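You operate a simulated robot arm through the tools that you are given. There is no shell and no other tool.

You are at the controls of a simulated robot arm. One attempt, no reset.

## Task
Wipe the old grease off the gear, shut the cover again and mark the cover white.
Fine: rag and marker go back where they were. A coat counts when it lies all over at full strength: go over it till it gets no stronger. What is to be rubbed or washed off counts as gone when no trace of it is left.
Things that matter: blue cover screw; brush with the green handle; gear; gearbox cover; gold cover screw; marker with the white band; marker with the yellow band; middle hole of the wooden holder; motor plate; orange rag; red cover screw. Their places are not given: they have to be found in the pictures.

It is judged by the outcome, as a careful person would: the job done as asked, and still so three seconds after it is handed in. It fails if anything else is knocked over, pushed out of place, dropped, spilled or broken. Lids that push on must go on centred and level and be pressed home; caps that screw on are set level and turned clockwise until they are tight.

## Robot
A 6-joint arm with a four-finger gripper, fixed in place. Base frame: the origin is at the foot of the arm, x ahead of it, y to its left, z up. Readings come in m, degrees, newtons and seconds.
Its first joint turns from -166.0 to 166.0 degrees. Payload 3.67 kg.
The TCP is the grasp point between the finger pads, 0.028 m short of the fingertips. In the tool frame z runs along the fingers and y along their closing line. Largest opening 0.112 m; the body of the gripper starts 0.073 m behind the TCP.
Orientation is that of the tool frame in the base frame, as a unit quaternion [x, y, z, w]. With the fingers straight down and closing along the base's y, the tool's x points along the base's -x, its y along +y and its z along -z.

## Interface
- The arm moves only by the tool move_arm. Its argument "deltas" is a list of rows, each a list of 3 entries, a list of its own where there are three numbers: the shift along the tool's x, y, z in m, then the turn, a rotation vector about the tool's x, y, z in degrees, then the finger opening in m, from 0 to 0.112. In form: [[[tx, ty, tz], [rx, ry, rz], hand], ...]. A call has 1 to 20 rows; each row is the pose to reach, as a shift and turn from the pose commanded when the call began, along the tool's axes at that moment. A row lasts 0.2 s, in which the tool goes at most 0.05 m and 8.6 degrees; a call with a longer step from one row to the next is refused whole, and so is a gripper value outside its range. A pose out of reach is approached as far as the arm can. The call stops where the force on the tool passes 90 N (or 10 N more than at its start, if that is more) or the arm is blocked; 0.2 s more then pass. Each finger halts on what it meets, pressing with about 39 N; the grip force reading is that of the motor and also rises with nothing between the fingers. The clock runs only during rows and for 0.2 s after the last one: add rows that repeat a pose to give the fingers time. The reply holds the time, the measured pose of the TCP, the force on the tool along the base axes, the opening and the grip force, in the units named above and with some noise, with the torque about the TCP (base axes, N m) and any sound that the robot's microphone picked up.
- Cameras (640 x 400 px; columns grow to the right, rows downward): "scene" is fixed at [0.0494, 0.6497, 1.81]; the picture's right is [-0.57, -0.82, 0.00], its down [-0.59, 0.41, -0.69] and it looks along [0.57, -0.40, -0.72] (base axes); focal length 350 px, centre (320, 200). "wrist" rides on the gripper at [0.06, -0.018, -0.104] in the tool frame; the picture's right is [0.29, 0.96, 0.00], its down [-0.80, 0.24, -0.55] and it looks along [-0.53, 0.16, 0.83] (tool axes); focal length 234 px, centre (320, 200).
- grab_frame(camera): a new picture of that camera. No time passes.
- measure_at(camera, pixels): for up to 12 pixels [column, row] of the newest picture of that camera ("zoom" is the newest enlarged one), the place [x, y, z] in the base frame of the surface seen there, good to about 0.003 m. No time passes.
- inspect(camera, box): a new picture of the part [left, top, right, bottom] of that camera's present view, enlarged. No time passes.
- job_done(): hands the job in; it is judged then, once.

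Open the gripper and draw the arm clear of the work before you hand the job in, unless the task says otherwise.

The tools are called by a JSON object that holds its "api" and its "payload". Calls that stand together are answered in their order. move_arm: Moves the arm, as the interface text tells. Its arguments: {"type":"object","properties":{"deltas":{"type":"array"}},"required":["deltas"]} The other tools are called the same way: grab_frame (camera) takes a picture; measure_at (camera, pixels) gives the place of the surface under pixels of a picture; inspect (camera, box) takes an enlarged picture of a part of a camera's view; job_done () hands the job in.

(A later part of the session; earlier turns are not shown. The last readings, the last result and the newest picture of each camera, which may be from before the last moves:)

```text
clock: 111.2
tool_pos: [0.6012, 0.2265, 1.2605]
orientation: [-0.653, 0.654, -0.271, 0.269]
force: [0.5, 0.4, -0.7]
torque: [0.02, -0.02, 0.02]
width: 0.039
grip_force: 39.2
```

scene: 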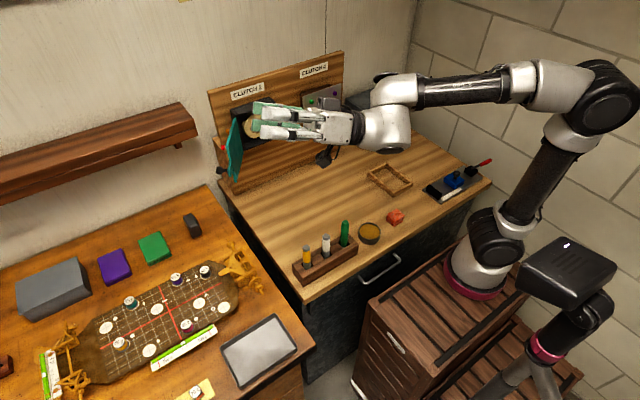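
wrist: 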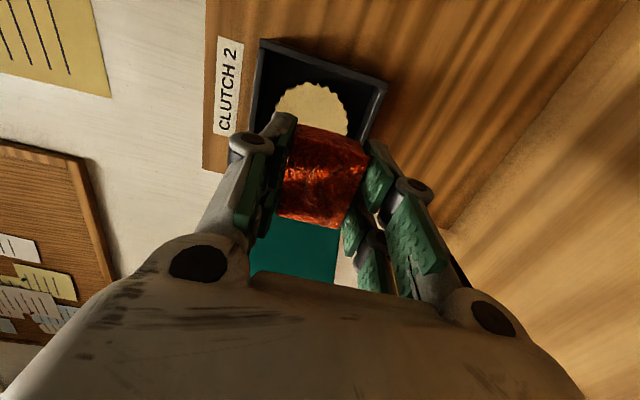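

Exact and still holding. I pitch on to straight down at (0.49, 0.218, 1.277).

{"api": "move_arm", "payload": {"deltas": [[[0.0013, 0.0111, -0.015], [-7.5, 0, 0], 0.0], [[0.0027, 0.0223, -0.03], [-15, 0, 0], 0.0], [[0.004, 0.0334, -0.0451], [-22.5, 0, 0], 0.0], [[0.0053, 0.0445, -0.0601], [-30, 0, 0], 0.0], [[0.0067, 0.0557, -0.0752], [-37.5, 0, 0], 0.0], [[0.008, 0.0668, -0.0902], [-45, 0, 0], 0.0], [[0.008, 0.0668, -0.0902], [-45, 0, 0], 0.0]]}}

```text
clock: 112.8
tool_pos: [0.4881, 0.2179, 1.2769]
orientation: [-0.707, 0.708, 0.001, -0.001]
force: [0.2, -0.3, -0.3]
torque: [0.02, 0.02, 0.02]
width: 0.0392
grip_force: 38.8
```

Now above the table. I move to the rag's original place: TCP (0.5395, −0.004) at z = 1.03 first.

{"api": "move_arm", "payload": {"deltas": [[[0.0247, -0.0057, 0.0274], [0, 0, 0], 0.0], [[0.0493, -0.0114, 0.0549], [0, 0, 0], 0.0], [[0.074, -0.0171, 0.0823], [0, 0, 0], 0.0], [[0.0986, -0.0228, 0.1098], [0, 0, 0], 0.0], [[0.1233, -0.0286, 0.1372], [0, 0, 0], 0.0], [[0.1479, -0.0343, 0.1647], [0, 0, 0], 0.0], [[0.1726, -0.04, 0.1921], [0, 0, 0], 0.0], [[0.1972, -0.0457, 0.2196], [0, 0, 0], 0.0], [[0.2219, -0.0514, 0.247], [0, 0, 0], 0.0], [[0.2219, -0.0514, 0.247], [0, 0, 0], 0.0]]}}

{"api": "grab_frame", "payload": {"camera": "wrist"}}

```text
clock: 115.0
tool_pos: [0.539, -0.0045, 1.0276]
orientation: [-0.706, 0.709, 0.001, 0.0]
force: [-0.6, 0.5, 0.2]
torque: [0.03, 0.03, 0.01]
width: 0.039
grip_force: 39.0
```

```text
taken
```

wrist: 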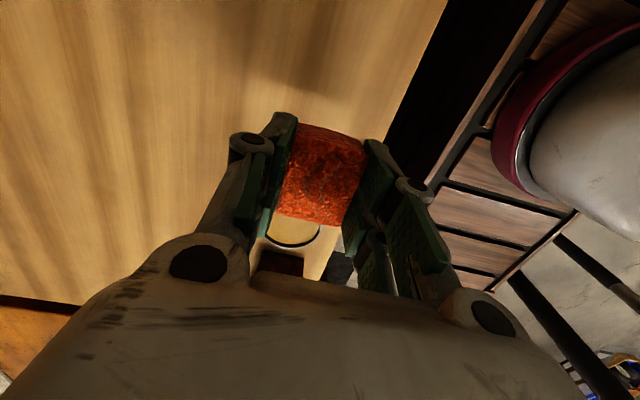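

In place over the original spot. I lower slowly to the table.

{"api": "move_arm", "payload": {"deltas": [[[0, 0, 0.035], [0, 0, 0], 0.0], [[0, 0, 0.065], [0, 0, 0], 0.0], [[0, 0, 0.083], [0, 0, 0], 0.0], [[0, 0, 0.089], [0, 0, 0], 0.0], [[0, 0, 0.092], [0, 0, 0], 0.0], [[0, 0, 0.092], [0, 0, 0], 0.0]]}}

```text
clock: 116.4
tool_pos: [0.5409, -0.0031, 0.9375]
orientation: [-0.706, 0.708, 0.002, -0.001]
force: [0.3, 1.5, -0.2]
torque: [-0.03, -0.02, 0.0]
width: 0.0391
grip_force: 39.2
```

No clear contact yet at z = 0.9375. I continue in 1 mm steps.

{"api": "move_arm", "payload": {"deltas": [[[0, 0, 0.001], [0, 0, 0], 0.0], [[0, 0, 0.002], [0, 0, 0], 0.0], [[0, 0, 0.002], [0, 0, 0], 0.0]]}}

```text
clock: 117.2
tool_pos: [0.5406, -0.0036, 0.9354]
orientation: [-0.706, 0.708, 0.002, -0.001]
force: [0.1, -0.5, 0.7]
torque: [-0.05, 0.0, -0.03]
width: 0.039
grip_force: 38.8
```

{"api": "move_arm", "payload": {"deltas": [[[0, 0, 0.001], [0, 0, 0], 0.0], [[0, 0, 0.002], [0, 0, 0], 0.0], [[0, 0, 0.002], [0, 0, 0], 0.0]]}}

```text
clock: 118.0
tool_pos: [0.5421, -0.0025, 0.9341]
orientation: [-0.706, 0.708, 0.001, -0.001]
force: [-1.0, -2.1, 17.6]
torque: [0.05, 0.05, -0.02]
width: 0.0392
grip_force: 39.1
```

The rag now rests on the table (17.6 N). I open the fingers to 0.06 and lift away.

{"api": "move_arm", "payload": {"deltas": [[[0, 0, -0.001], [0, 0, 0], 0.0], [[0, 0, -0.001], [0, 0, 0], 0.06], [[0, 0, -0.001], [0, 0, 0], 0.06], [[0, 0, -0.02], [0, 0, 0], 0.06], [[0, 0, -0.06], [0, 0, 0], 0.06], [[0, 0, -0.11], [0, 0, 0], 0.06], [[0, 0, -0.11], [0, 0, 0], 0.06]]}}

{"api": "grab_frame", "payload": {"camera": "wrist"}}

{"api": "inspect", "payload": {"camera": "wrist", "box": [280, 70, 370, 170]}}

```text
clock: 119.6
tool_pos: [0.5393, -0.0027, 1.0432]
orientation: [-0.706, 0.709, 0.0, 0.0]
force: [-0.4, 0.2, 0.2]
torque: [0.02, 0.0, -0.01]
width: 0.06
grip_force: 0.1
```

```text
taken
```

wrist: 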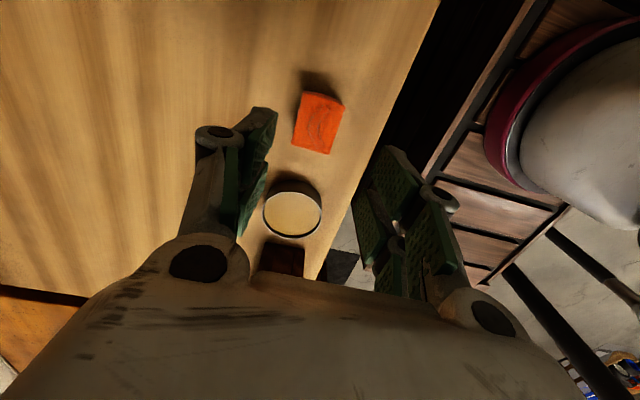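

```text
4.00 times, centred on (325, 120) of wrist
```

zoom: 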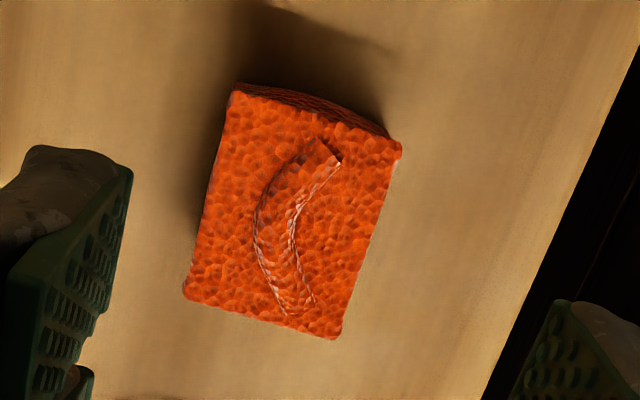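

The rag lies back at about (0.542, −0.003), lined up as before. Next I shut the cover: I roll the tool back by 90° while rising and moving toward (0.49, 0.22, 1.28).

{"api": "move_arm", "payload": {"deltas": [[[0, 0, -0.03], [0, 0, 8.2], 0.04], [[0, 0, -0.06], [0, 0, 16.4], 0.02], [[-0.02, 0.005, -0.08], [0, 0, 24.6], 0.0], [[-0.045, 0.01, -0.1], [0, 0, 32.8], 0.0], [[-0.07, 0.016, -0.12], [0, 0, 41], 0.0], [[-0.095, 0.021, -0.14], [0, 0, 49.2], 0.0], [[-0.12, 0.027, -0.16], [0, 0, 57.4], 0.0], [[-0.145, 0.032, -0.18], [0, 0, 65.6], 0.0], [[-0.17, 0.037, -0.2], [0, 0, 73.8], 0.0], [[-0.195, 0.043, -0.215], [0, 0, 82], 0.0], [[-0.222, 0.049, -0.233], [0, 0, 90], 0.0], [[-0.222, 0.049, -0.233], [0, 0, 90], 0.0]]}}

```text
clock: 122.2
tool_pos: [0.4909, 0.2175, 1.2766]
orientation: [0.002, 1.0, -0.001, 0.0]
force: [0.3, 0.5, -1.3]
torque: [0.02, -0.03, 0.0]
width: 0.0
grip_force: 35.8
```

I pitch forward 45° while moving left to (0.58, 0.32, 1.26).

{"api": "move_arm", "payload": {"deltas": [[[-0.015, 0.0167, 0.0028], [0, -7.5, 0], 0.0], [[-0.03, 0.0333, 0.0057], [0, -15, 0], 0.0], [[-0.045, 0.05, 0.0085], [0, -22.5, 0], 0.0], [[-0.06, 0.0667, 0.0113], [0, -30, 0], 0.0], [[-0.075, 0.0833, 0.0142], [0, -37.5, 0], 0.0], [[-0.09, 0.1, 0.017], [0, -45, 0], 0.0], [[-0.09, 0.1, 0.017], [0, -45, 0], 0.0]]}}

```text
clock: 123.8
tool_pos: [0.5821, 0.3184, 1.2592]
orientation: [0.002, 0.923, 0.0, 0.384]
force: [-0.5, 0.2, 0.3]
torque: [-0.02, 0.05, -0.02]
width: 0.0
grip_force: 36.0
```

Exact. I level out to pointing straight ahead at (0.66, 0.50, 1.19), left of the open cover and its knob.

{"api": "move_arm", "payload": {"deltas": [[[-0.0009, 0.03, 0.0174], [0, -7.5, 0], 0.0], [[-0.0019, 0.06, 0.0349], [0, -15, 0], 0.0], [[-0.0028, 0.09, 0.0523], [0, -22.5, 0], 0.0], [[-0.0037, 0.12, 0.0697], [0, -30, 0], 0.0], [[-0.0047, 0.15, 0.0872], [0, -37.5, 0], 0.0], [[-0.0056, 0.18, 0.1046], [0, -45, 0], 0.0], [[-0.0056, 0.18, 0.1046], [0, -45, 0], 0.0]]}}

{"api": "grab_frame", "payload": {"camera": "wrist"}}

{"api": "grab_frame", "payload": {"camera": "scene"}}

```text
clock: 125.4
tool_pos: [0.6608, 0.4991, 1.1894]
orientation: [0.001, 0.707, 0.0, 0.707]
force: [0.3, -1.1, 0.1]
torque: [-0.01, 0.0, 0.01]
width: 0.0001
grip_force: 35.7
```

```text
taken
```

wrist: 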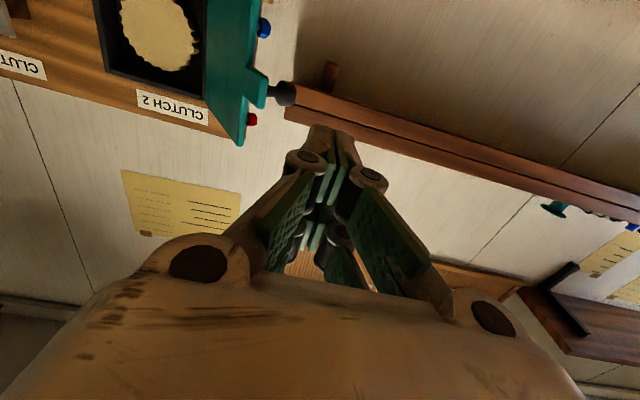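

```text
taken
```

scene: 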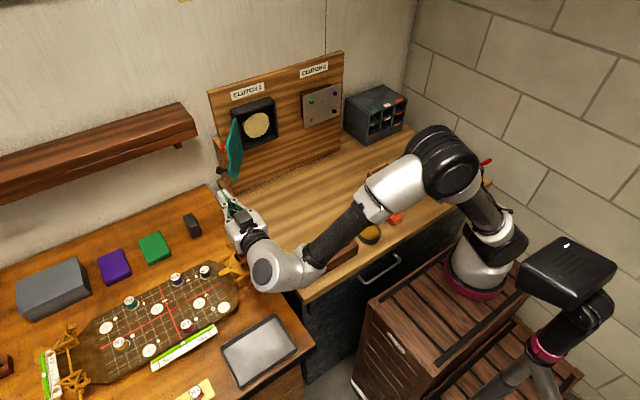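

The arm's forearm passes over the marker holder; I check its height there and the knob's position.

{"api": "measure_at", "payload": {"camera": "scene", "pixels": [[330, 235], [310, 260], [350, 250], [270, 270], [341, 244], [232, 150], [219, 172], [237, 130]]}}

{"api": "measure_at", "payload": {"camera": "wrist", "pixels": [[287, 93], [255, 85], [240, 60], [263, 27], [251, 120], [241, 140], [225, 90]]}}

{"api": "inspect", "payload": {"camera": "scene", "box": [270, 180, 400, 300]}}

```text
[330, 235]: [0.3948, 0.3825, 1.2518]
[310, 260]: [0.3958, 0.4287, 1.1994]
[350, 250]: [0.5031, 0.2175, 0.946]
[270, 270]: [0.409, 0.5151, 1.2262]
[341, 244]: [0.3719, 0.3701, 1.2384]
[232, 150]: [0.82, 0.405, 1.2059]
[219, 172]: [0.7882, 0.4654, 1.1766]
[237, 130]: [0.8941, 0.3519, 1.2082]
```

```text
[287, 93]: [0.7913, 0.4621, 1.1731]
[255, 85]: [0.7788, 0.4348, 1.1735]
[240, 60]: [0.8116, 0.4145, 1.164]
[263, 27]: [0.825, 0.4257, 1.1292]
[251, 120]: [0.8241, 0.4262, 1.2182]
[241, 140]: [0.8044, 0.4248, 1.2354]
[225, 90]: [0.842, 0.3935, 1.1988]
```

```text
3.33 times, centred on (335, 240) of scene
```

zoom: 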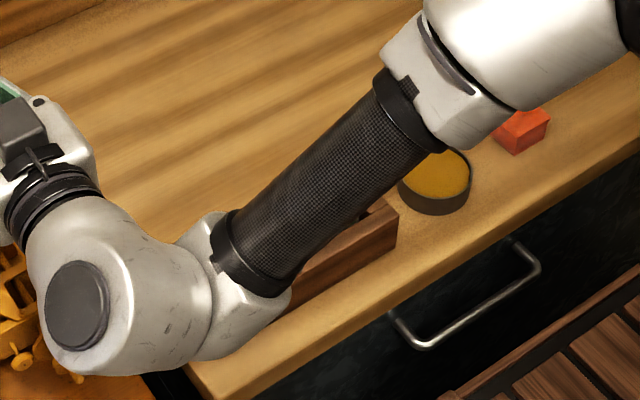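

The forearm clears the holder by over 0.1 m; the knob tip is at (0.79, 0.462, 1.173). I advance to x = 0.775 left of the knob, then sweep right so the fingers' side pushes the knob and swings the cover shut.

{"api": "move_arm", "payload": {"deltas": [[[0.012, 0.005, 0.04], [0, 0, 0], 0.0], [[0.012, 0.005, 0.08], [0, 0, 0], 0.0], [[0.012, 0.005, 0.114], [0, 0, 0], 0.0], [[0.012, -0.01, 0.114], [0, 0, 0], 0.0], [[0.012, -0.025, 0.114], [0, 0, 0], 0.0], [[0.012, -0.04, 0.114], [0, 0, 0], 0.0], [[0.012, -0.055, 0.114], [0, 0, 0], 0.0], [[0.012, -0.07, 0.114], [0, 0, 0], 0.0], [[0.012, -0.085, 0.114], [0, 0, 0], 0.0], [[0.012, -0.1, 0.114], [0, 0, 0], 0.0], [[0.012, -0.1, 0.114], [0, 0, 0], 0.0]]}}

{"api": "inspect", "payload": {"camera": "scene", "box": [190, 70, 370, 220]}}

```text
clock: 127.8
tool_pos: [0.7725, 0.3957, 1.1779]
orientation: [0.002, 0.708, -0.001, 0.706]
force: [-1.1, 0.0, 0.4]
torque: [0.01, 0.03, 0.0]
width: 0.0
grip_force: 35.8
```

```text
2.67 times, centred on (280, 145) of scene
```

zoom: 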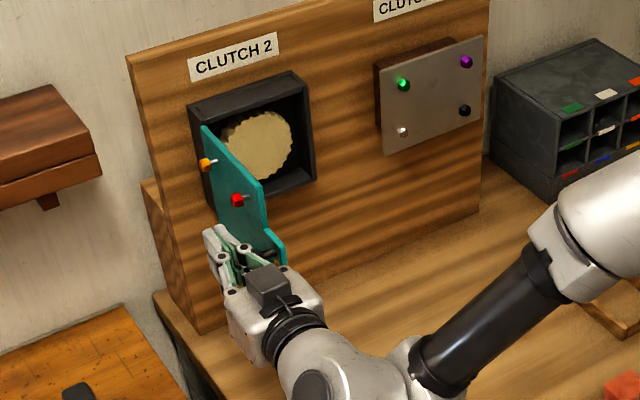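

The cover swings nicely, now near 85°. I continue the sweep to y ≈ 0.30.

{"api": "move_arm", "payload": {"deltas": [[[0, -0.015, 0], [0, 0, 0], 0.0], [[0, -0.03, 0], [0, 0, 0], 0.0], [[0, -0.045, 0], [0, 0, 0], 0.0], [[0, -0.06, 0], [0, 0, 0], 0.0], [[0, -0.075, 0], [0, 0, 0], 0.0], [[0, -0.09, 0], [0, 0, 0], 0.0], [[0, -0.09, 0], [0, 0, 0], 0.0]]}}

{"api": "inspect", "payload": {"camera": "scene", "box": [190, 70, 370, 220]}}

```text
clock: 129.4
tool_pos: [0.7728, 0.3082, 1.1771]
orientation: [0.001, 0.708, -0.001, 0.706]
force: [0.5, -0.6, 0.1]
torque: [-0.01, -0.01, 0.01]
width: 0.0002
grip_force: 35.8
```

```text
2.67 times, centred on (280, 145) of scene
```

zoom: 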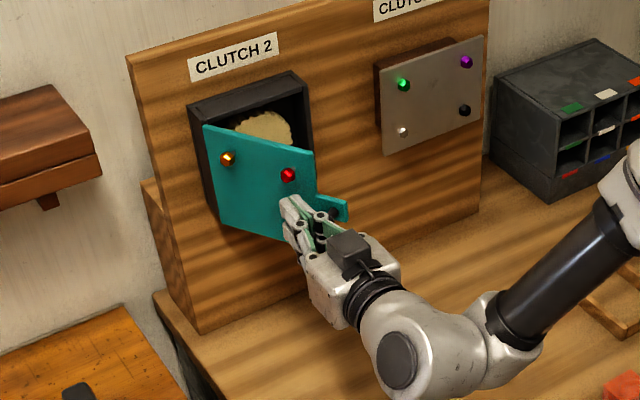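

The cover is about 50° open now, with the fingers in front of it. I push forward with the fingertips on the plain face (between the screws, z = 1.177) while drifting right.

{"api": "move_arm", "payload": {"deltas": [[[0, -0.005, 0.025], [0, 0, 0], 0.0], [[0, -0.012, 0.045], [0, 0, 0], 0.0], [[0, -0.02, 0.06], [0, 0, 0], 0.0], [[0, -0.028, 0.075], [0, 0, 0], 0.0], [[0, -0.035, 0.087], [0, 0, 0], 0.0], [[0, -0.042, 0.097], [0, 0, 0], 0.0], [[0, -0.046, 0.103], [0, 0, 0], 0.0], [[0, -0.046, 0.103], [0, 0, 0], 0.0]]}}

{"api": "inspect", "payload": {"camera": "scene", "box": [190, 70, 370, 220]}}

```text
clock: 131.2
tool_pos: [0.8766, 0.2603, 1.1783]
orientation: [0.001, 0.708, -0.001, 0.707]
force: [-0.2, -0.4, 0.2]
torque: [-0.02, -0.03, 0.01]
width: 0.0001
grip_force: 35.5
```

```text
2.67 times, centred on (280, 145) of scene
```

zoom: 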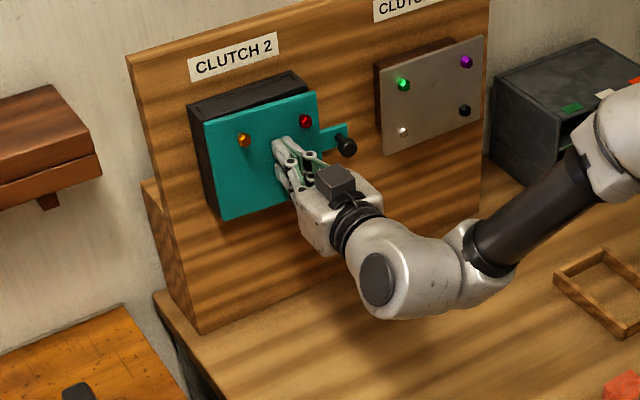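

Nearly shut. I push on in small steps until the force rises, to press the cover home.

{"api": "move_arm", "payload": {"deltas": [[[0, -0.003, 0.003], [0, 0, 0], 0.0], [[0, -0.006, 0.006], [0, 0, 0], 0.0], [[0, -0.008, 0.008], [0, 0, 0], 0.0], [[0, -0.01, 0.0095], [0, 0, 0], 0.0], [[0, -0.01, 0.011], [0, 0, 0], 0.0], [[0, -0.01, 0.011], [0, 0, 0], 0.0]]}}

```text
clock: 132.6
tool_pos: [0.8843, 0.2533, 1.1772]
orientation: [0.0, 0.708, -0.001, 0.706]
force: [-29.6, 6.2, -4.2]
torque: [-0.03, -0.14, 0.22]
width: 0.006
grip_force: 35.9
```

It stopped at the closed face (tip x ≈ 0.912) with about 30 N. I back off 0.12 m and measure the face to check it is fully shut.

{"api": "move_arm", "payload": {"deltas": [[[0, 0, -0.03], [0, 0, 0], 0.0], [[0, 0, -0.07], [0, 0, 0], 0.0], [[0, 0, -0.11], [0, 0, 0], 0.0], [[0, 0, -0.15], [0, 0, 0], 0.0], [[0, 0, -0.15], [0, 0, 0], 0.0]]}}

{"api": "grab_frame", "payload": {"camera": "wrist"}}

{"api": "inspect", "payload": {"camera": "wrist", "box": [240, 20, 440, 200]}}

{"api": "inspect", "payload": {"camera": "scene", "box": [225, 85, 305, 160]}}

```text
clock: 133.8
tool_pos: [0.7377, 0.2525, 1.1778]
orientation: [0.002, 0.707, -0.002, 0.707]
force: [-0.1, 0.3, -0.6]
torque: [-0.01, 0.01, -0.02]
width: 0.0002
grip_force: 35.6
```

```text
taken
```

wrist: 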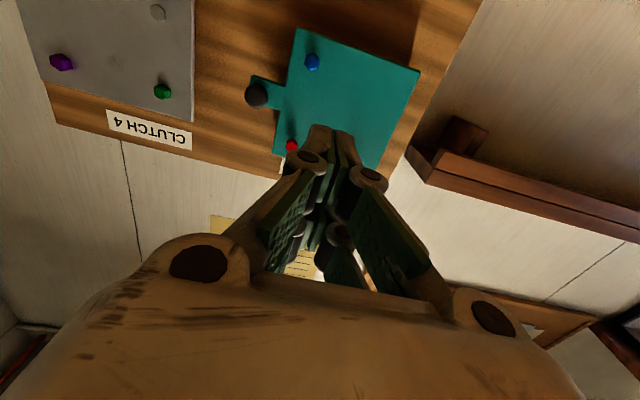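

```text
2.22 times, centred on (340, 110) of wrist
```

zoom: 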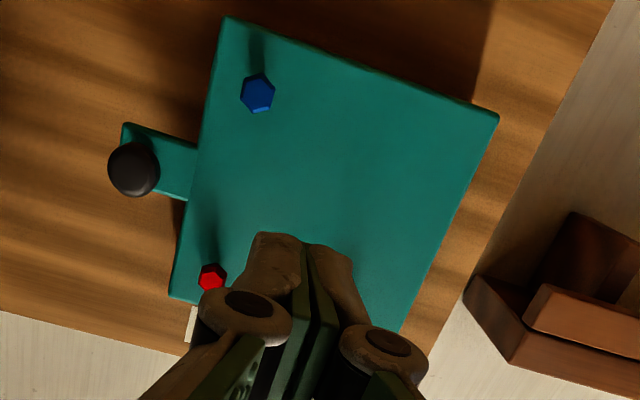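

```text
5.33 times, centred on (265, 122) of scene
```

zoom: 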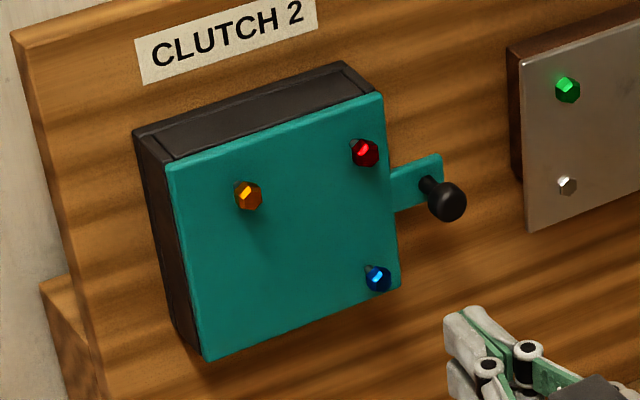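

The cover looks shut. I measure the face at several points to confirm it is flat at x ≈ 0.912.

{"api": "measure_at", "payload": {"camera": "zoom", "pixels": [[190, 180], [220, 330], [300, 150], [370, 110], [375, 210], [300, 300], [390, 270], [410, 180]]}}

{"api": "measure_at", "payload": {"camera": "wrist", "pixels": [[305, 40], [340, 60], [380, 80], [405, 80], [295, 90], [290, 120], [380, 140], [265, 85]]}}

```text
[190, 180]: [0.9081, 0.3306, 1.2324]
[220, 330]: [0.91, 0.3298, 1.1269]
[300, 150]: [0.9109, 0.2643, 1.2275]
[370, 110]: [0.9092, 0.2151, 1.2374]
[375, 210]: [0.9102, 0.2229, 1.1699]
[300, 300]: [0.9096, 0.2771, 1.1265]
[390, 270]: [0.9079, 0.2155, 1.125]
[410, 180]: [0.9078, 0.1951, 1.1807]
```

```text
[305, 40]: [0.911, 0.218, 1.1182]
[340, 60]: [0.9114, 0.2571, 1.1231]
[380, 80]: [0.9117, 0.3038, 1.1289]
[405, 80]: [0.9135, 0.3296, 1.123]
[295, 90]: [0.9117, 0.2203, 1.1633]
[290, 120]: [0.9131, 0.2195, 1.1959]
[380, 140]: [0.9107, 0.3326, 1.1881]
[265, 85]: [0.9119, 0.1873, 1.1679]
```

The cover is shut flat (x ≈ 0.911–0.912 all over). Now for the marker: I retrace to the 45° pose at (0.60, 0.226, 1.26).

{"api": "move_arm", "payload": {"deltas": [[[-0.0137, -0.0043, -0.023], [0, 7.5, 0], 0.02], [[-0.0273, -0.0087, -0.0459], [0, 15, 0], 0.04], [[-0.041, -0.013, -0.0689], [0, 22.5, 0], 0.04], [[-0.0547, -0.0173, -0.0918], [0, 30, 0], 0.04], [[-0.0683, -0.0217, -0.1148], [0, 37.5, 0], 0.04], [[-0.082, -0.026, -0.1377], [0, 45, 0], 0.04], [[-0.082, -0.026, -0.1377], [0, 45, 0], 0.04]]}}

```text
clock: 135.4
tool_pos: [0.5987, 0.2271, 1.2593]
orientation: [0.001, 0.925, 0.0, 0.381]
force: [-0.4, -0.1, 0.9]
torque: [0.0, -0.01, 0.0]
width: 0.0403
grip_force: 0.1
```

Then straight down at (0.49, 0.24, 1.277).

{"api": "move_arm", "payload": {"deltas": [[[0.0107, 0.0022, -0.0149], [0, 7.5, 0], 0.04], [[0.0215, 0.0043, -0.0298], [0, 15, 0], 0.04], [[0.0322, 0.0065, -0.0447], [0, 22.5, 0], 0.04], [[0.0429, 0.0087, -0.0596], [0, 30, 0], 0.04], [[0.0537, 0.0108, -0.0745], [0, 37.5, 0], 0.04], [[0.0644, 0.013, -0.0894], [0, 45, 0], 0.04], [[0.0644, 0.013, -0.0894], [0, 45, 0], 0.04]]}}

{"api": "grab_frame", "payload": {"camera": "wrist"}}

```text
clock: 137.0
tool_pos: [0.4919, 0.2379, 1.2778]
orientation: [0.001, 1.0, 0.001, -0.001]
force: [-0.7, -0.6, 0.6]
torque: [0.01, -0.01, -0.01]
width: 0.0401
grip_force: 0.0
```

```text
taken
```

wrist: 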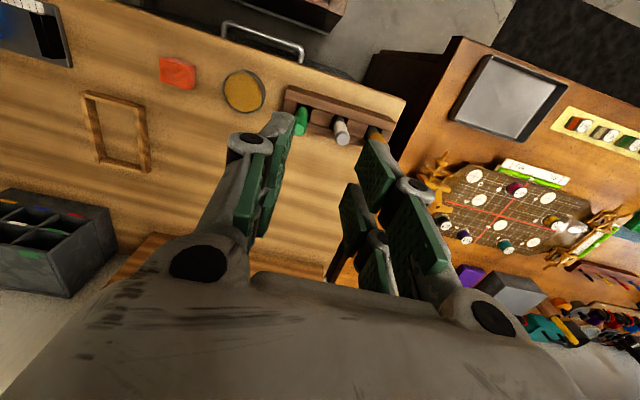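

The holder shows at (345,115), white marker in its middle. I roll −90° and move above it to (0.5276, 0.2966, 1.178).

{"api": "move_arm", "payload": {"deltas": [[[-0.0032, 0.0053, 0.009], [0, 0, -8.2], 0.04], [[-0.0065, 0.0107, 0.018], [0, 0, -16.4], 0.04], [[-0.0097, 0.016, 0.027], [0, 0, -24.6], 0.04], [[-0.013, 0.0213, 0.036], [0, 0, -32.8], 0.04], [[-0.0162, 0.0267, 0.045], [0, 0, -41], 0.04], [[-0.0195, 0.032, 0.055], [0, 0, -49.2], 0.04], [[-0.0227, 0.0374, 0.064], [0, 0, -57.4], 0.04], [[-0.026, 0.0427, 0.073], [0, 0, -65.6], 0.04], [[-0.0292, 0.048, 0.082], [0, 0, -73.8], 0.04], [[-0.0325, 0.0534, 0.091], [0, 0, -82], 0.04], [[-0.0357, 0.0587, 0.1], [0, 0, -90], 0.04], [[-0.0357, 0.0587, 0.1], [0, 0, -90], 0.04]]}}

{"api": "grab_frame", "payload": {"camera": "wrist"}}

{"api": "inspect", "payload": {"camera": "wrist", "box": [260, 60, 400, 200]}}

```text
clock: 139.6
tool_pos: [0.5273, 0.2963, 1.1773]
orientation: [-0.707, 0.708, 0.001, -0.001]
force: [0.5, -0.1, 0.8]
torque: [0.02, 0.04, 0.03]
width: 0.0397
grip_force: 0.0
```

```text
taken
```

wrist: 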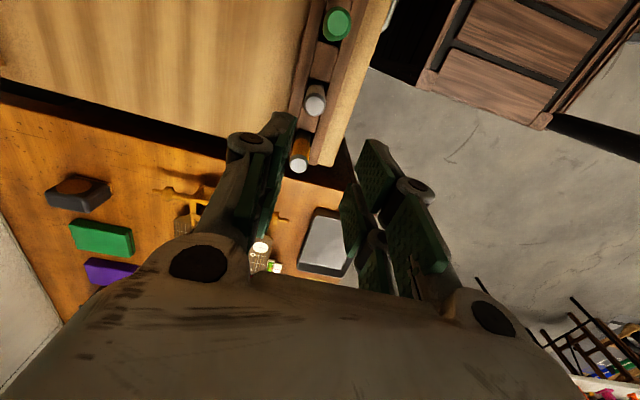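

```text
2.86 times, centred on (330, 130) of wrist
```

zoom: 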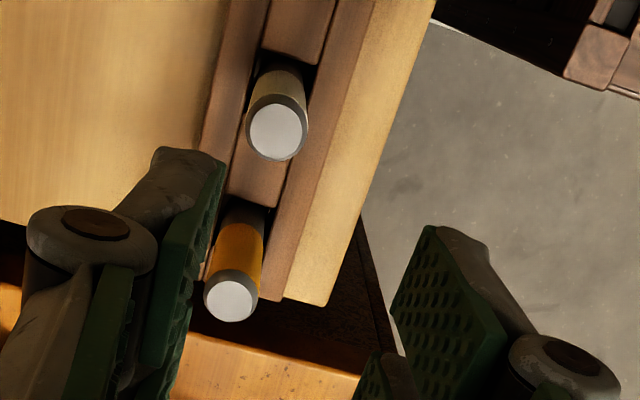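

The white marker's top is at about (315,105), the yellow's at (299,160), the green brush at (336,24). I measure them.

{"api": "measure_at", "payload": {"camera": "wrist", "pixels": [[315, 105], [318, 103], [312, 107], [315, 100], [299, 160], [336, 24], [316, 92], [300, 120], [325, 130], [322, 60]]}}

{"api": "inspect", "payload": {"camera": "scene", "box": [290, 215, 370, 285]}}

```text
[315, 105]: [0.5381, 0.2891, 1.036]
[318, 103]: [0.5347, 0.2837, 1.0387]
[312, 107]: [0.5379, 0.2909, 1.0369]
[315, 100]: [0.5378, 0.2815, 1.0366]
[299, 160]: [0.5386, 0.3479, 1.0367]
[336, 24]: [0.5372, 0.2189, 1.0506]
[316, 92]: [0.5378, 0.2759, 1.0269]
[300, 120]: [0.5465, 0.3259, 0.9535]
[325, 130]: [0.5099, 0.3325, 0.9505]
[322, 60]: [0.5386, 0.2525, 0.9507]
```

```text
5.71 times, centred on (330, 250) of scene
```

zoom: 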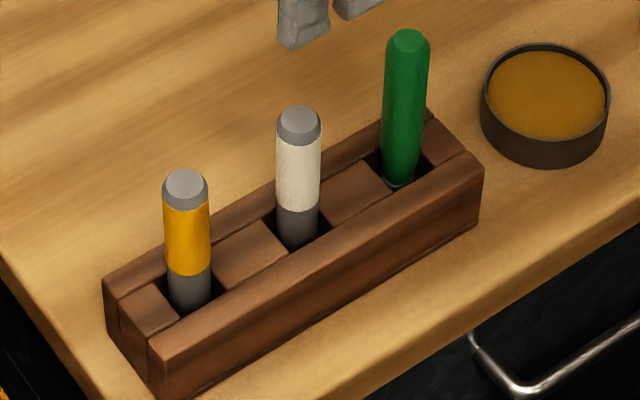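

White marker top centre is (0.536, 0.287, 1.037), about 19 mm thick; the holder's top is at 0.951. I descend with 0.05 opening to TCP z = 1.0 (tips at 0.972) and close on the white body.

{"api": "move_arm", "payload": {"deltas": [[[0.0095, -0.0087, 0.02], [0, 0, 0], 0.05], [[0.0095, -0.0087, 0.06], [0, 0, 0], 0.05], [[0.0095, -0.0087, 0.1], [0, 0, 0], 0.05], [[0.0095, -0.0087, 0.14], [0, 0, 0], 0.05], [[0.0095, -0.0087, 0.165], [0, 0, 0], 0.05], [[0.0095, -0.0087, 0.1773], [0, 0, 0], 0.05], [[0.0095, -0.0087, 0.1773], [0, 0, 0], 0.05]]}}

{"api": "grab_frame", "payload": {"camera": "wrist"}}

{"api": "inspect", "payload": {"camera": "scene", "box": [290, 200, 370, 285]}}

```text
clock: 141.2
tool_pos: [0.5357, 0.2884, 0.9976]
orientation: [-0.706, 0.708, 0.0, 0.0]
force: [0.1, 0.1, -0.3]
torque: [-0.01, 0.0, 0.01]
width: 0.0498
grip_force: 0.0
```

```text
taken
```

wrist: 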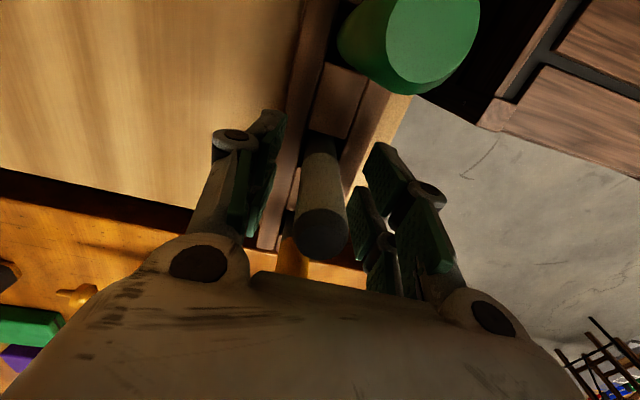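

```text
4.71 times, centred on (330, 242) of scene
```

zoom: 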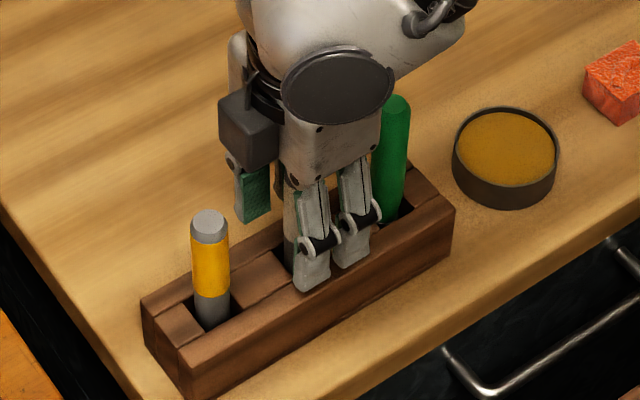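

The marker stands between the open fingers and nothing is touched. I close on it.

{"api": "move_arm", "payload": {"deltas": [[[0, 0, 0], [0, 0, 0], 0.02], [[0, 0, 0], [0, 0, 0], 0.0], [[0, 0, 0], [0, 0, 0], 0.0], [[0, 0, 0], [0, 0, 0], 0.0]]}}

```text
clock: 142.2
tool_pos: [0.5361, 0.2885, 0.9992]
orientation: [-0.706, 0.709, 0.0, 0.0]
force: [-0.3, 0.1, 0.5]
torque: [0.07, -0.02, 0.0]
width: 0.0185
grip_force: 39.4
```

Gripped at 18.5 mm; return pose is TCP (0.5361, 0.2885, 0.9992). I lift it straight up, slowly at first.

{"api": "move_arm", "payload": {"deltas": [[[0, 0, -0.006], [0, 0, 0], 0.0], [[0, 0, -0.02], [0, 0, 0], 0.0], [[0, 0, -0.04], [0, 0, 0], 0.0], [[0, 0, -0.065], [0, 0, 0], 0.0], [[0, 0, -0.095], [0, 0, 0], 0.0], [[0, 0, -0.125], [0, 0, 0], 0.0], [[0, 0, -0.15], [0, 0, 0], 0.0], [[0, 0, -0.15], [0, 0, 0], 0.0]]}}

{"api": "grab_frame", "payload": {"camera": "scene"}}

{"api": "inspect", "payload": {"camera": "scene", "box": [290, 170, 390, 285]}}

```text
clock: 144.0
tool_pos: [0.5352, 0.2883, 1.1489]
orientation: [-0.706, 0.708, 0.001, -0.001]
force: [0.7, -0.5, -0.5]
torque: [0.0, 0.02, -0.02]
width: 0.0187
grip_force: 39.3
```

```text
taken
```

scene: 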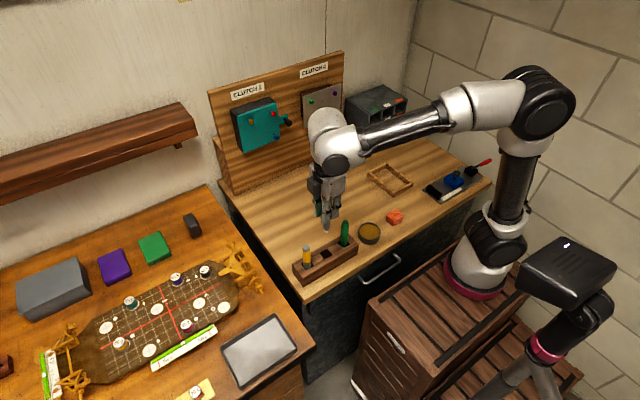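

```text
3.48 times, centred on (340, 228) of scene
```

zoom: 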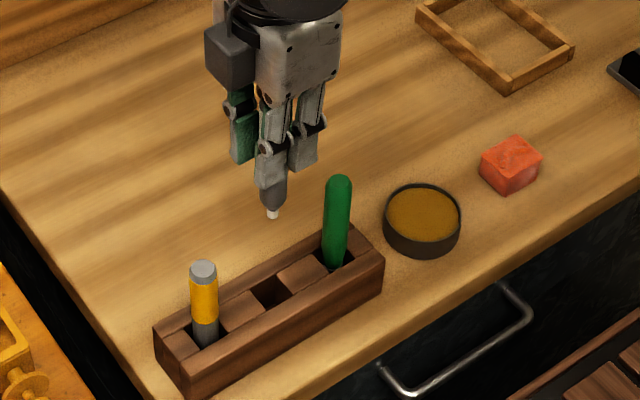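

The marker is out, its white tip pointing down below the fingertips at (272,214) in the zoom. I measure the tip to know how far it sticks out.

{"api": "measure_at", "payload": {"camera": "zoom", "pixels": [[272, 214], [272, 210], [273, 218], [272, 198], [275, 180], [270, 292]]}}

{"api": "inspect", "payload": {"camera": "scene", "box": [305, 205, 345, 240]}}

```text
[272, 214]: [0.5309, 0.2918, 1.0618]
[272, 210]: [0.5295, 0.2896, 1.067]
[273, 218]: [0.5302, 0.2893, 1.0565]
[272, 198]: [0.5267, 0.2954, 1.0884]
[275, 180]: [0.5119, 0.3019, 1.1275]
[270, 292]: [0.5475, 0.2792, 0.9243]
```

```text
11.43 times, centred on (325, 222) of scene
```

zoom: 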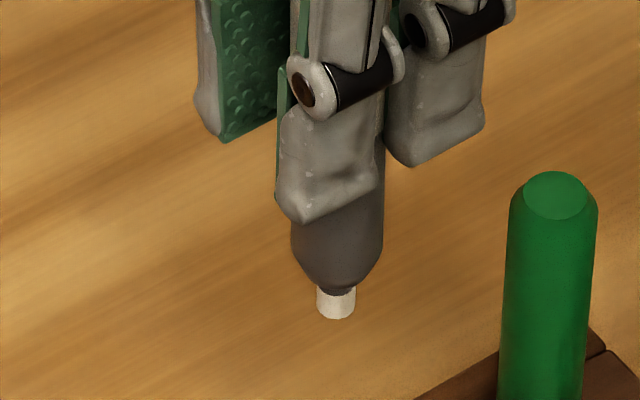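

The nib ends about 0.094 m beyond the TCP. I carry the marker up to (0.49, 0.218, 1.277), still pointing down.

{"api": "move_arm", "payload": {"deltas": [[[0, 0, -0.03], [0, 0, 0], 0.0], [[0.0175, 0.0113, -0.055], [0, 0, 0], 0.0], [[0.035, 0.0225, -0.08], [0, 0, 0], 0.0], [[0.0525, 0.0338, -0.104], [0, 0, 0], 0.0], [[0.07, 0.045, -0.128], [0, 0, 0], 0.0], [[0.07, 0.045, -0.128], [0, 0, 0], 0.0]]}}

{"api": "move_arm", "payload": {"deltas": [[[-0.0012, -0.0183, 0.0028], [7.5, 0, 0], 0.0], [[-0.0023, -0.0367, 0.0057], [15, 0, 0], 0.0], [[-0.0035, -0.055, 0.0085], [22.5, 0, 0], 0.0], [[-0.0047, -0.0733, 0.0113], [30, 0, 0], 0.0], [[-0.0058, -0.0917, 0.0142], [37.5, 0, 0], 0.0], [[-0.007, -0.11, 0.017], [45, 0, 0], 0.0], [[-0.007, -0.11, 0.017], [45, 0, 0], 0.0]]}}

```text
clock: 145.4
tool_pos: [0.4912, 0.2179, 1.2766]
orientation: [-0.706, 0.708, 0.001, -0.001]
force: [0.0, -0.6, 0.2]
torque: [-0.02, -0.01, -0.01]
width: 0.0185
grip_force: 39.0
```

```text
clock: 147.0
tool_pos: [0.6012, 0.2245, 1.2601]
orientation: [-0.652, 0.654, -0.271, 0.271]
force: [-0.8, 0.3, -0.7]
torque: [-0.02, 0.04, 0.03]
width: 0.0187
grip_force: 39.0
```

Holding well at 45°. I level the marker to point at the cover, stopping at (0.72, 0.28, 1.18) with the nib about 0.1 m off the face.

{"api": "move_arm", "payload": {"deltas": [[[-0.0092, -0.0047, 0.0236], [7.5, 0, 0], 0.0], [[-0.0183, -0.0094, 0.0472], [15, 0, 0], 0.0], [[-0.0275, -0.0142, 0.0708], [22.5, 0, 0], 0.0], [[-0.0367, -0.0189, 0.0943], [30, 0, 0], 0.0], [[-0.0458, -0.0236, 0.1179], [37.5, 0, 0], 0.0], [[-0.055, -0.0283, 0.1415], [45, 0, 0], 0.0], [[-0.055, -0.0283, 0.1415], [45, 0, 0], 0.0]]}}

{"api": "grab_frame", "payload": {"camera": "wrist"}}

{"api": "inspect", "payload": {"camera": "scene", "box": [220, 80, 340, 180]}}

```text
clock: 148.6
tool_pos: [0.7209, 0.2788, 1.1792]
orientation: [0.5, -0.5, 0.501, -0.5]
force: [0.0, -0.1, -0.4]
torque: [-0.04, 0.04, 0.03]
width: 0.0181
grip_force: 38.9
```

```text
taken
```

wrist: 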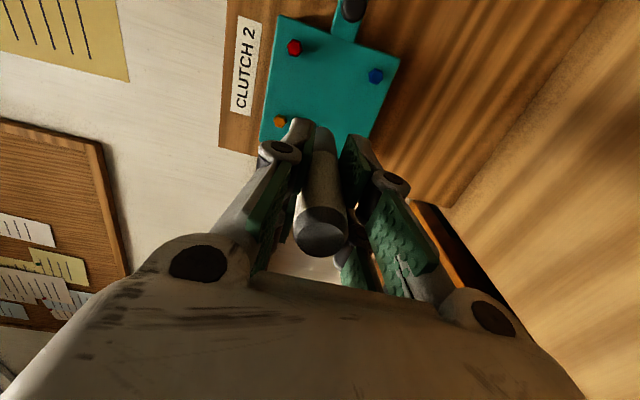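

```text
4.00 times, centred on (280, 130) of scene
```

zoom: 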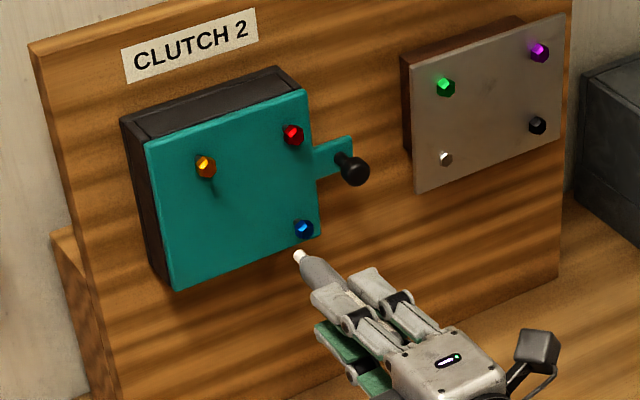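

The marker points at the cover, nib at (298,255) in the zoom. I measure the nib and re-measure cover corners for planning.

{"api": "measure_at", "payload": {"camera": "zoom", "pixels": [[297, 252], [300, 257], [294, 253], [150, 145], [305, 93], [176, 285], [318, 232], [205, 165], [293, 133], [303, 228], [230, 200]]}}

```text
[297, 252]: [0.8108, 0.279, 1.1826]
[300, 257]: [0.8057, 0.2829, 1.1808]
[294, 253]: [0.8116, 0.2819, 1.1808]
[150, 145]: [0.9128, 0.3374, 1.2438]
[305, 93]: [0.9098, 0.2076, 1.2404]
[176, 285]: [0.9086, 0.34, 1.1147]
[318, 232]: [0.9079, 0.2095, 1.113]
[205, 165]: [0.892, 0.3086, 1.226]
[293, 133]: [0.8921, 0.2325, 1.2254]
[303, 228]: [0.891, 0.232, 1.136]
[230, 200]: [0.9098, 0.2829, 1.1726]
```

Nib reach confirmed (about 0.093 m); cover spans y 0.208–0.340, z 1.113–1.243. I bring the nib to the cover's centre and touch it gently.

{"api": "move_arm", "payload": {"deltas": [[[0.003, 0.001, 0.04], [0, 0, 0], 0.0], [[0.005, 0.001, 0.075], [0, 0, 0], 0.0], [[0.005, 0.001, 0.09], [0, 0, 0], 0.0], [[0.005, 0.001, 0.094], [0, 0, 0], 0.0], [[0.005, 0.001, 0.096], [0, 0, 0], 0.0], [[0.005, 0.001, 0.096], [0, 0, 0], 0.0]]}}

```text
clock: 150.0
tool_pos: [0.8161, 0.2755, 1.1787]
orientation: [-0.499, 0.502, -0.501, 0.498]
force: [0.4, 0.0, 0.4]
torque: [0.0, 0.0, 0.0]
width: 0.0185
grip_force: 38.7
```

{"api": "move_arm", "payload": {"deltas": [[[0, 0, 0.001], [0, 0, 0], 0.0], [[0, 0, 0.002], [0, 0, 0], 0.0], [[0, 0, 0.003], [0, 0, 0], 0.0], [[0, 0, 0.003], [0, 0, 0], 0.0]]}}

{"api": "inspect", "payload": {"camera": "scene", "box": [220, 80, 320, 170]}}

```text
clock: 151.0
tool_pos: [0.8183, 0.2745, 1.1791]
orientation: [-0.501, 0.501, -0.499, 0.499]
force: [-27.5, -2.5, 0.4]
torque: [-0.02, 0.13, -0.34]
width: 0.0182
grip_force: 39.4
```

```text
4.44 times, centred on (270, 125) of scene
```

zoom: 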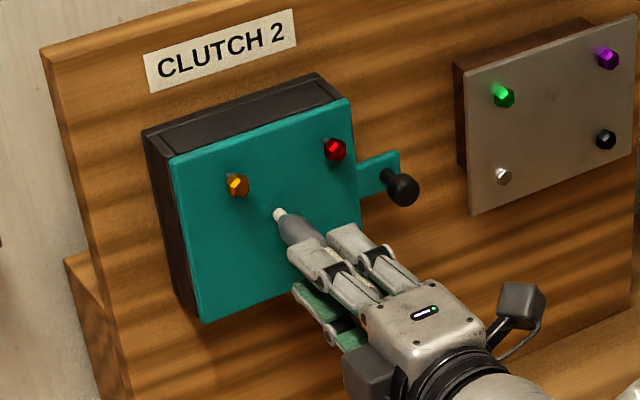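

Touching with 27 N, a bit much. I ease back by 1.8 mm to a light pressure and make a short test stroke of ±20 mm sideways.

{"api": "move_arm", "payload": {"deltas": [[[0, 0, -0.0018], [0, 0, 0], 0.0], [[0.01, 0, -0.0018], [0, 0, 0], 0.0], [[0.02, 0, -0.0018], [0, 0, 0], 0.0], [[0.01, 0, -0.0018], [0, 0, 0], 0.0], [[0.0, 0, -0.0018], [0, 0, 0], 0.0], [[-0.01, 0, -0.0018], [0, 0, 0], 0.0], [[-0.02, 0, -0.0018], [0, 0, 0], 0.0], [[-0.02, 0, -0.0018], [0, 0, 0], 0.0]]}}

{"api": "inspect", "payload": {"camera": "scene", "box": [220, 80, 320, 170]}}

```text
clock: 152.8
tool_pos: [0.8174, 0.2937, 1.1801]
orientation: [-0.5, 0.502, -0.5, 0.499]
force: [-9.2, -1.4, -0.6]
torque: [0.01, 0.02, -0.2]
width: 0.0183
grip_force: 39.7
```

```text
4.44 times, centred on (270, 125) of scene
```

zoom: 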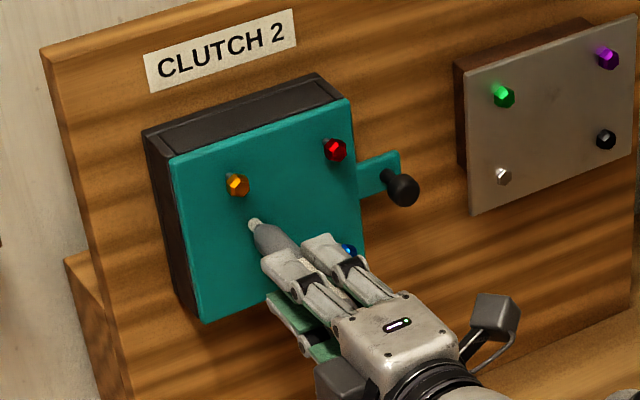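

No clear white line is visible yet. I zoom in tightly on the stroke area.

{"api": "inspect", "payload": {"camera": "scene", "box": [255, 110, 290, 140]}}

{"api": "inspect", "payload": {"camera": "wrist", "box": [240, 40, 420, 180]}}

```text
13.33 times, centred on (272, 125) of scene
```

zoom: 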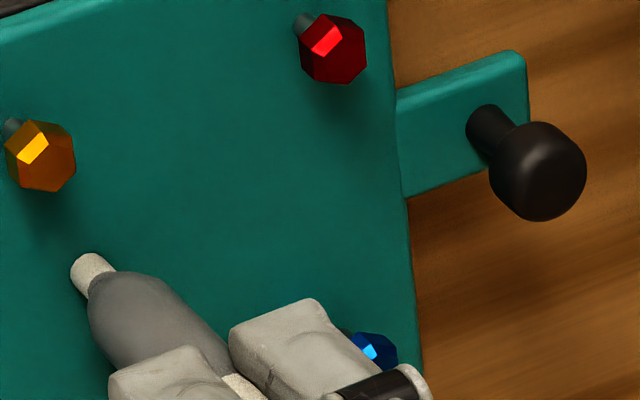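

```text
2.86 times, centred on (330, 110) of wrist
```

zoom: 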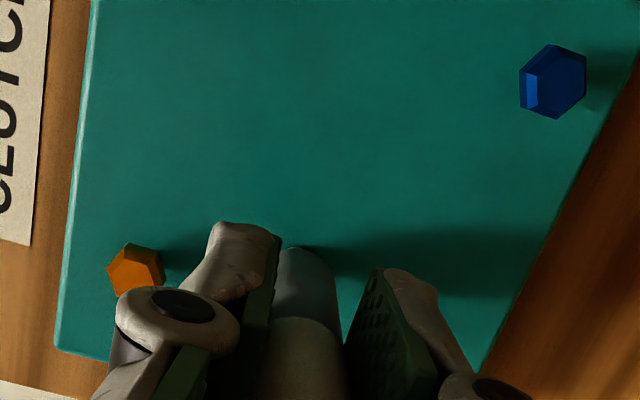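

The area that I stroked may be very slightly lighter. I go over the same line several more times with a little more pressure to see whether it builds up.

{"api": "move_arm", "payload": {"deltas": [[[0.01, 0, 0.0006], [0, 0, 0], 0.0], [[0.025, 0, 0.0006], [0, 0, 0], 0.0], [[0.04, 0, 0.0006], [0, 0, 0], 0.0], [[0.025, 0, 0.0006], [0, 0, 0], 0.0], [[0.01, 0, 0.0006], [0, 0, 0], 0.0], [[0.025, 0, 0.0006], [0, 0, 0], 0.0], [[0.04, 0, 0.0006], [0, 0, 0], 0.0], [[0.025, 0, 0.0006], [0, 0, 0], 0.0], [[0.01, 0, 0.0006], [0, 0, 0], 0.0], [[0.025, 0, 0.0006], [0, 0, 0], 0.0], [[0.04, 0, 0.0006], [0, 0, 0], 0.0], [[0.025, 0, 0.0006], [0, 0, 0], 0.0], [[0.01, 0, 0.0006], [0, 0, 0], 0.0], [[0.0, 0, 0.0006], [0, 0, 0], 0.0]]}}

{"api": "inspect", "payload": {"camera": "scene", "box": [255, 110, 290, 140]}}

{"api": "inspect", "payload": {"camera": "wrist", "box": [240, 40, 420, 180]}}

```text
clock: 155.8
tool_pos: [0.8179, 0.2955, 1.1794]
orientation: [-0.5, 0.501, -0.5, 0.499]
force: [-8.4, -2.3, 0.3]
torque: [-0.01, -0.01, -0.21]
width: 0.0183
grip_force: 38.4
```

```text
13.33 times, centred on (272, 125) of scene
```

zoom: 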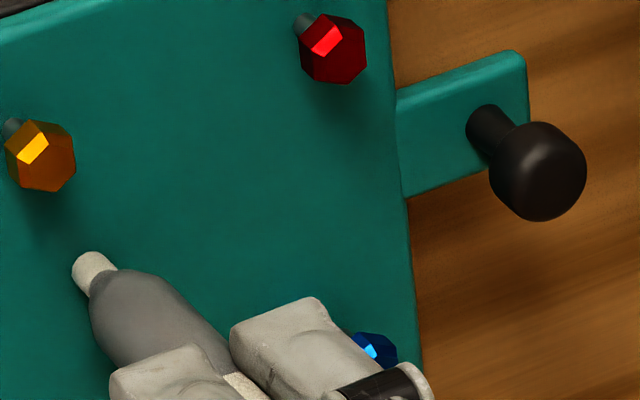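

```text
2.86 times, centred on (330, 110) of wrist
```

zoom: 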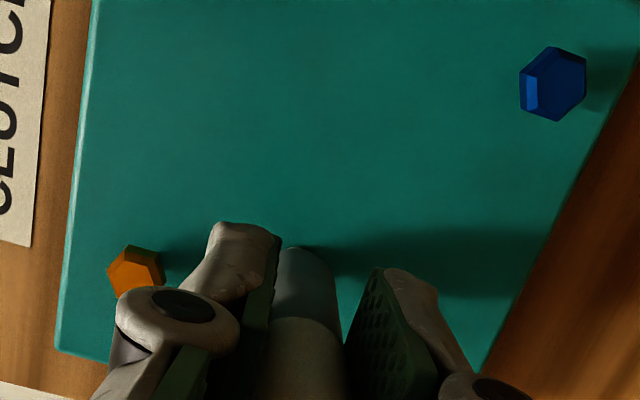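

Still nothing clearly visible. I back off to see the whole face from the scene and wrist cameras.

{"api": "move_arm", "payload": {"deltas": [[[0, 0, -0.02], [0, 0, 0], 0.0], [[0, 0, -0.06], [0, 0, 0], 0.0], [[0.0, 0.03, -0.1], [0, 0, 0], 0.0], [[0, 0.06, -0.14], [0, 0, 0], 0.0], [[0, 0.06, -0.14], [0, 0, 0], 0.0]]}}

{"api": "inspect", "payload": {"camera": "scene", "box": [228, 95, 298, 155]}}

{"api": "inspect", "payload": {"camera": "wrist", "box": [220, 0, 420, 160]}}

```text
clock: 157.0
tool_pos: [0.6769, 0.295, 1.1203]
orientation: [-0.5, 0.501, -0.5, 0.499]
force: [0.4, -1.0, -0.1]
torque: [0.0, 0.04, -0.01]
width: 0.0184
grip_force: 39.6
```

```text
6.67 times, centred on (263, 125) of scene
```

zoom: 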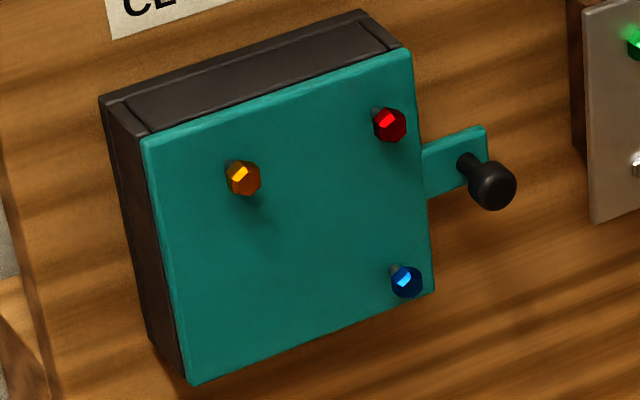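

```text
2.50 times, centred on (320, 80) of wrist
```

zoom: 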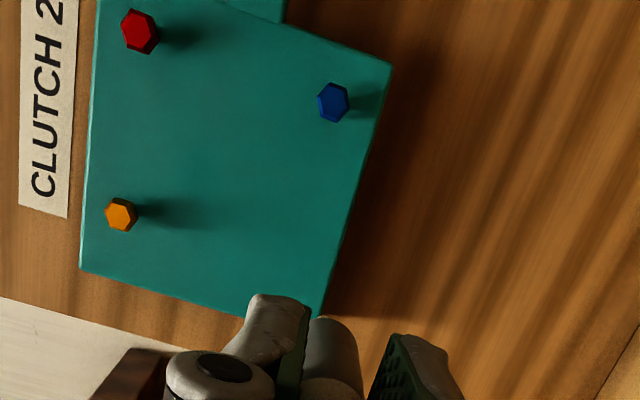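

No mark at the centre. The lower left of the face is the only part without a screw, so I try a small raster there (y 0.28–0.33, z 1.125–1.16).

{"api": "move_arm", "payload": {"deltas": [[[-0.005, -0.01, 0.045], [0, 0, 0], 0.0], [[-0.01, -0.02, 0.09], [0, 0, 0], 0.0], [[-0.01, -0.02, 0.125], [0, 0, 0], 0.0], [[-0.01, -0.02, 0.137], [0, 0, 0], 0.0], [[-0.01, -0.02, 0.1415], [0, 0, 0], 0.0], [[-0.025, -0.02, 0.1415], [0, 0, 0], 0.0], [[-0.01, -0.02, 0.1415], [0, 0, 0], 0.0], [[0.005, -0.02, 0.1415], [0, 0, 0], 0.0], [[0.015, -0.02, 0.1415], [0, 0, 0], 0.0], [[0.015, -0.027, 0.1415], [0, 0, 0], 0.0], [[0.0, -0.027, 0.1415], [0, 0, 0], 0.0], [[-0.015, -0.027, 0.1415], [0, 0, 0], 0.0], [[-0.025, -0.027, 0.1415], [0, 0, 0], 0.0], [[-0.025, -0.013, 0.1415], [0, 0, 0], 0.0], [[-0.01, -0.013, 0.1415], [0, 0, 0], 0.0], [[0.005, -0.013, 0.1415], [0, 0, 0], 0.0], [[0.015, -0.013, 0.1415], [0, 0, 0], 0.0]]}}

{"api": "inspect", "payload": {"camera": "scene", "box": [228, 95, 298, 155]}}

```text
clock: 160.6
tool_pos: [0.8185, 0.2802, 1.132]
orientation: [-0.499, 0.502, -0.5, 0.499]
force: [-8.8, 2.0, 0.5]
torque: [0.03, -0.08, 0.27]
width: 0.0181
grip_force: 39.3
```

```text
6.67 times, centred on (263, 125) of scene
```

zoom: 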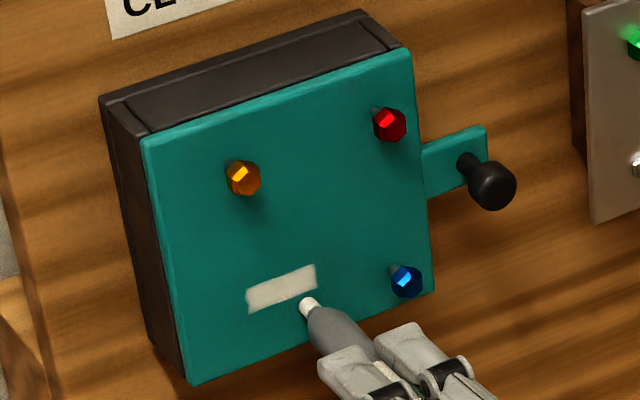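

A white rectangle appears at (280,288) in the zoom: the mark goes on here. I measure its extent.

{"api": "measure_at", "payload": {"camera": "zoom", "pixels": [[249, 290], [314, 267], [316, 286], [252, 312], [282, 278], [282, 300], [309, 303]]}}

{"api": "inspect", "payload": {"camera": "scene", "box": [245, 128, 275, 152]}}

```text
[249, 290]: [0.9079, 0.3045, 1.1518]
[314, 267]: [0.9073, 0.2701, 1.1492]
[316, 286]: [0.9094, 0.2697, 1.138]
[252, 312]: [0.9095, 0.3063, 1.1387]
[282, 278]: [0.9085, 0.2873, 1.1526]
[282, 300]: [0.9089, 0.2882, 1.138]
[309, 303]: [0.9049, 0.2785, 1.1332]
```

```text
16.00 times, centred on (260, 140) of scene
```

zoom: 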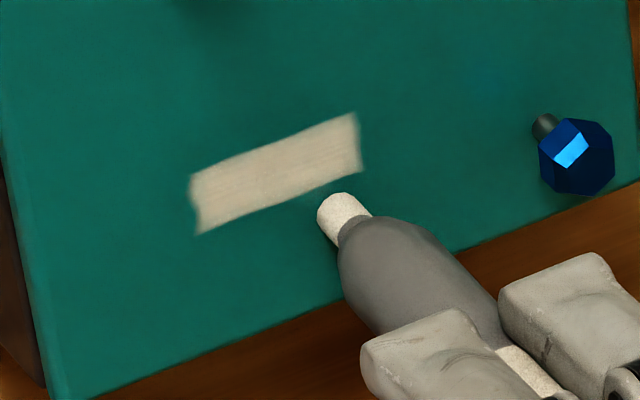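

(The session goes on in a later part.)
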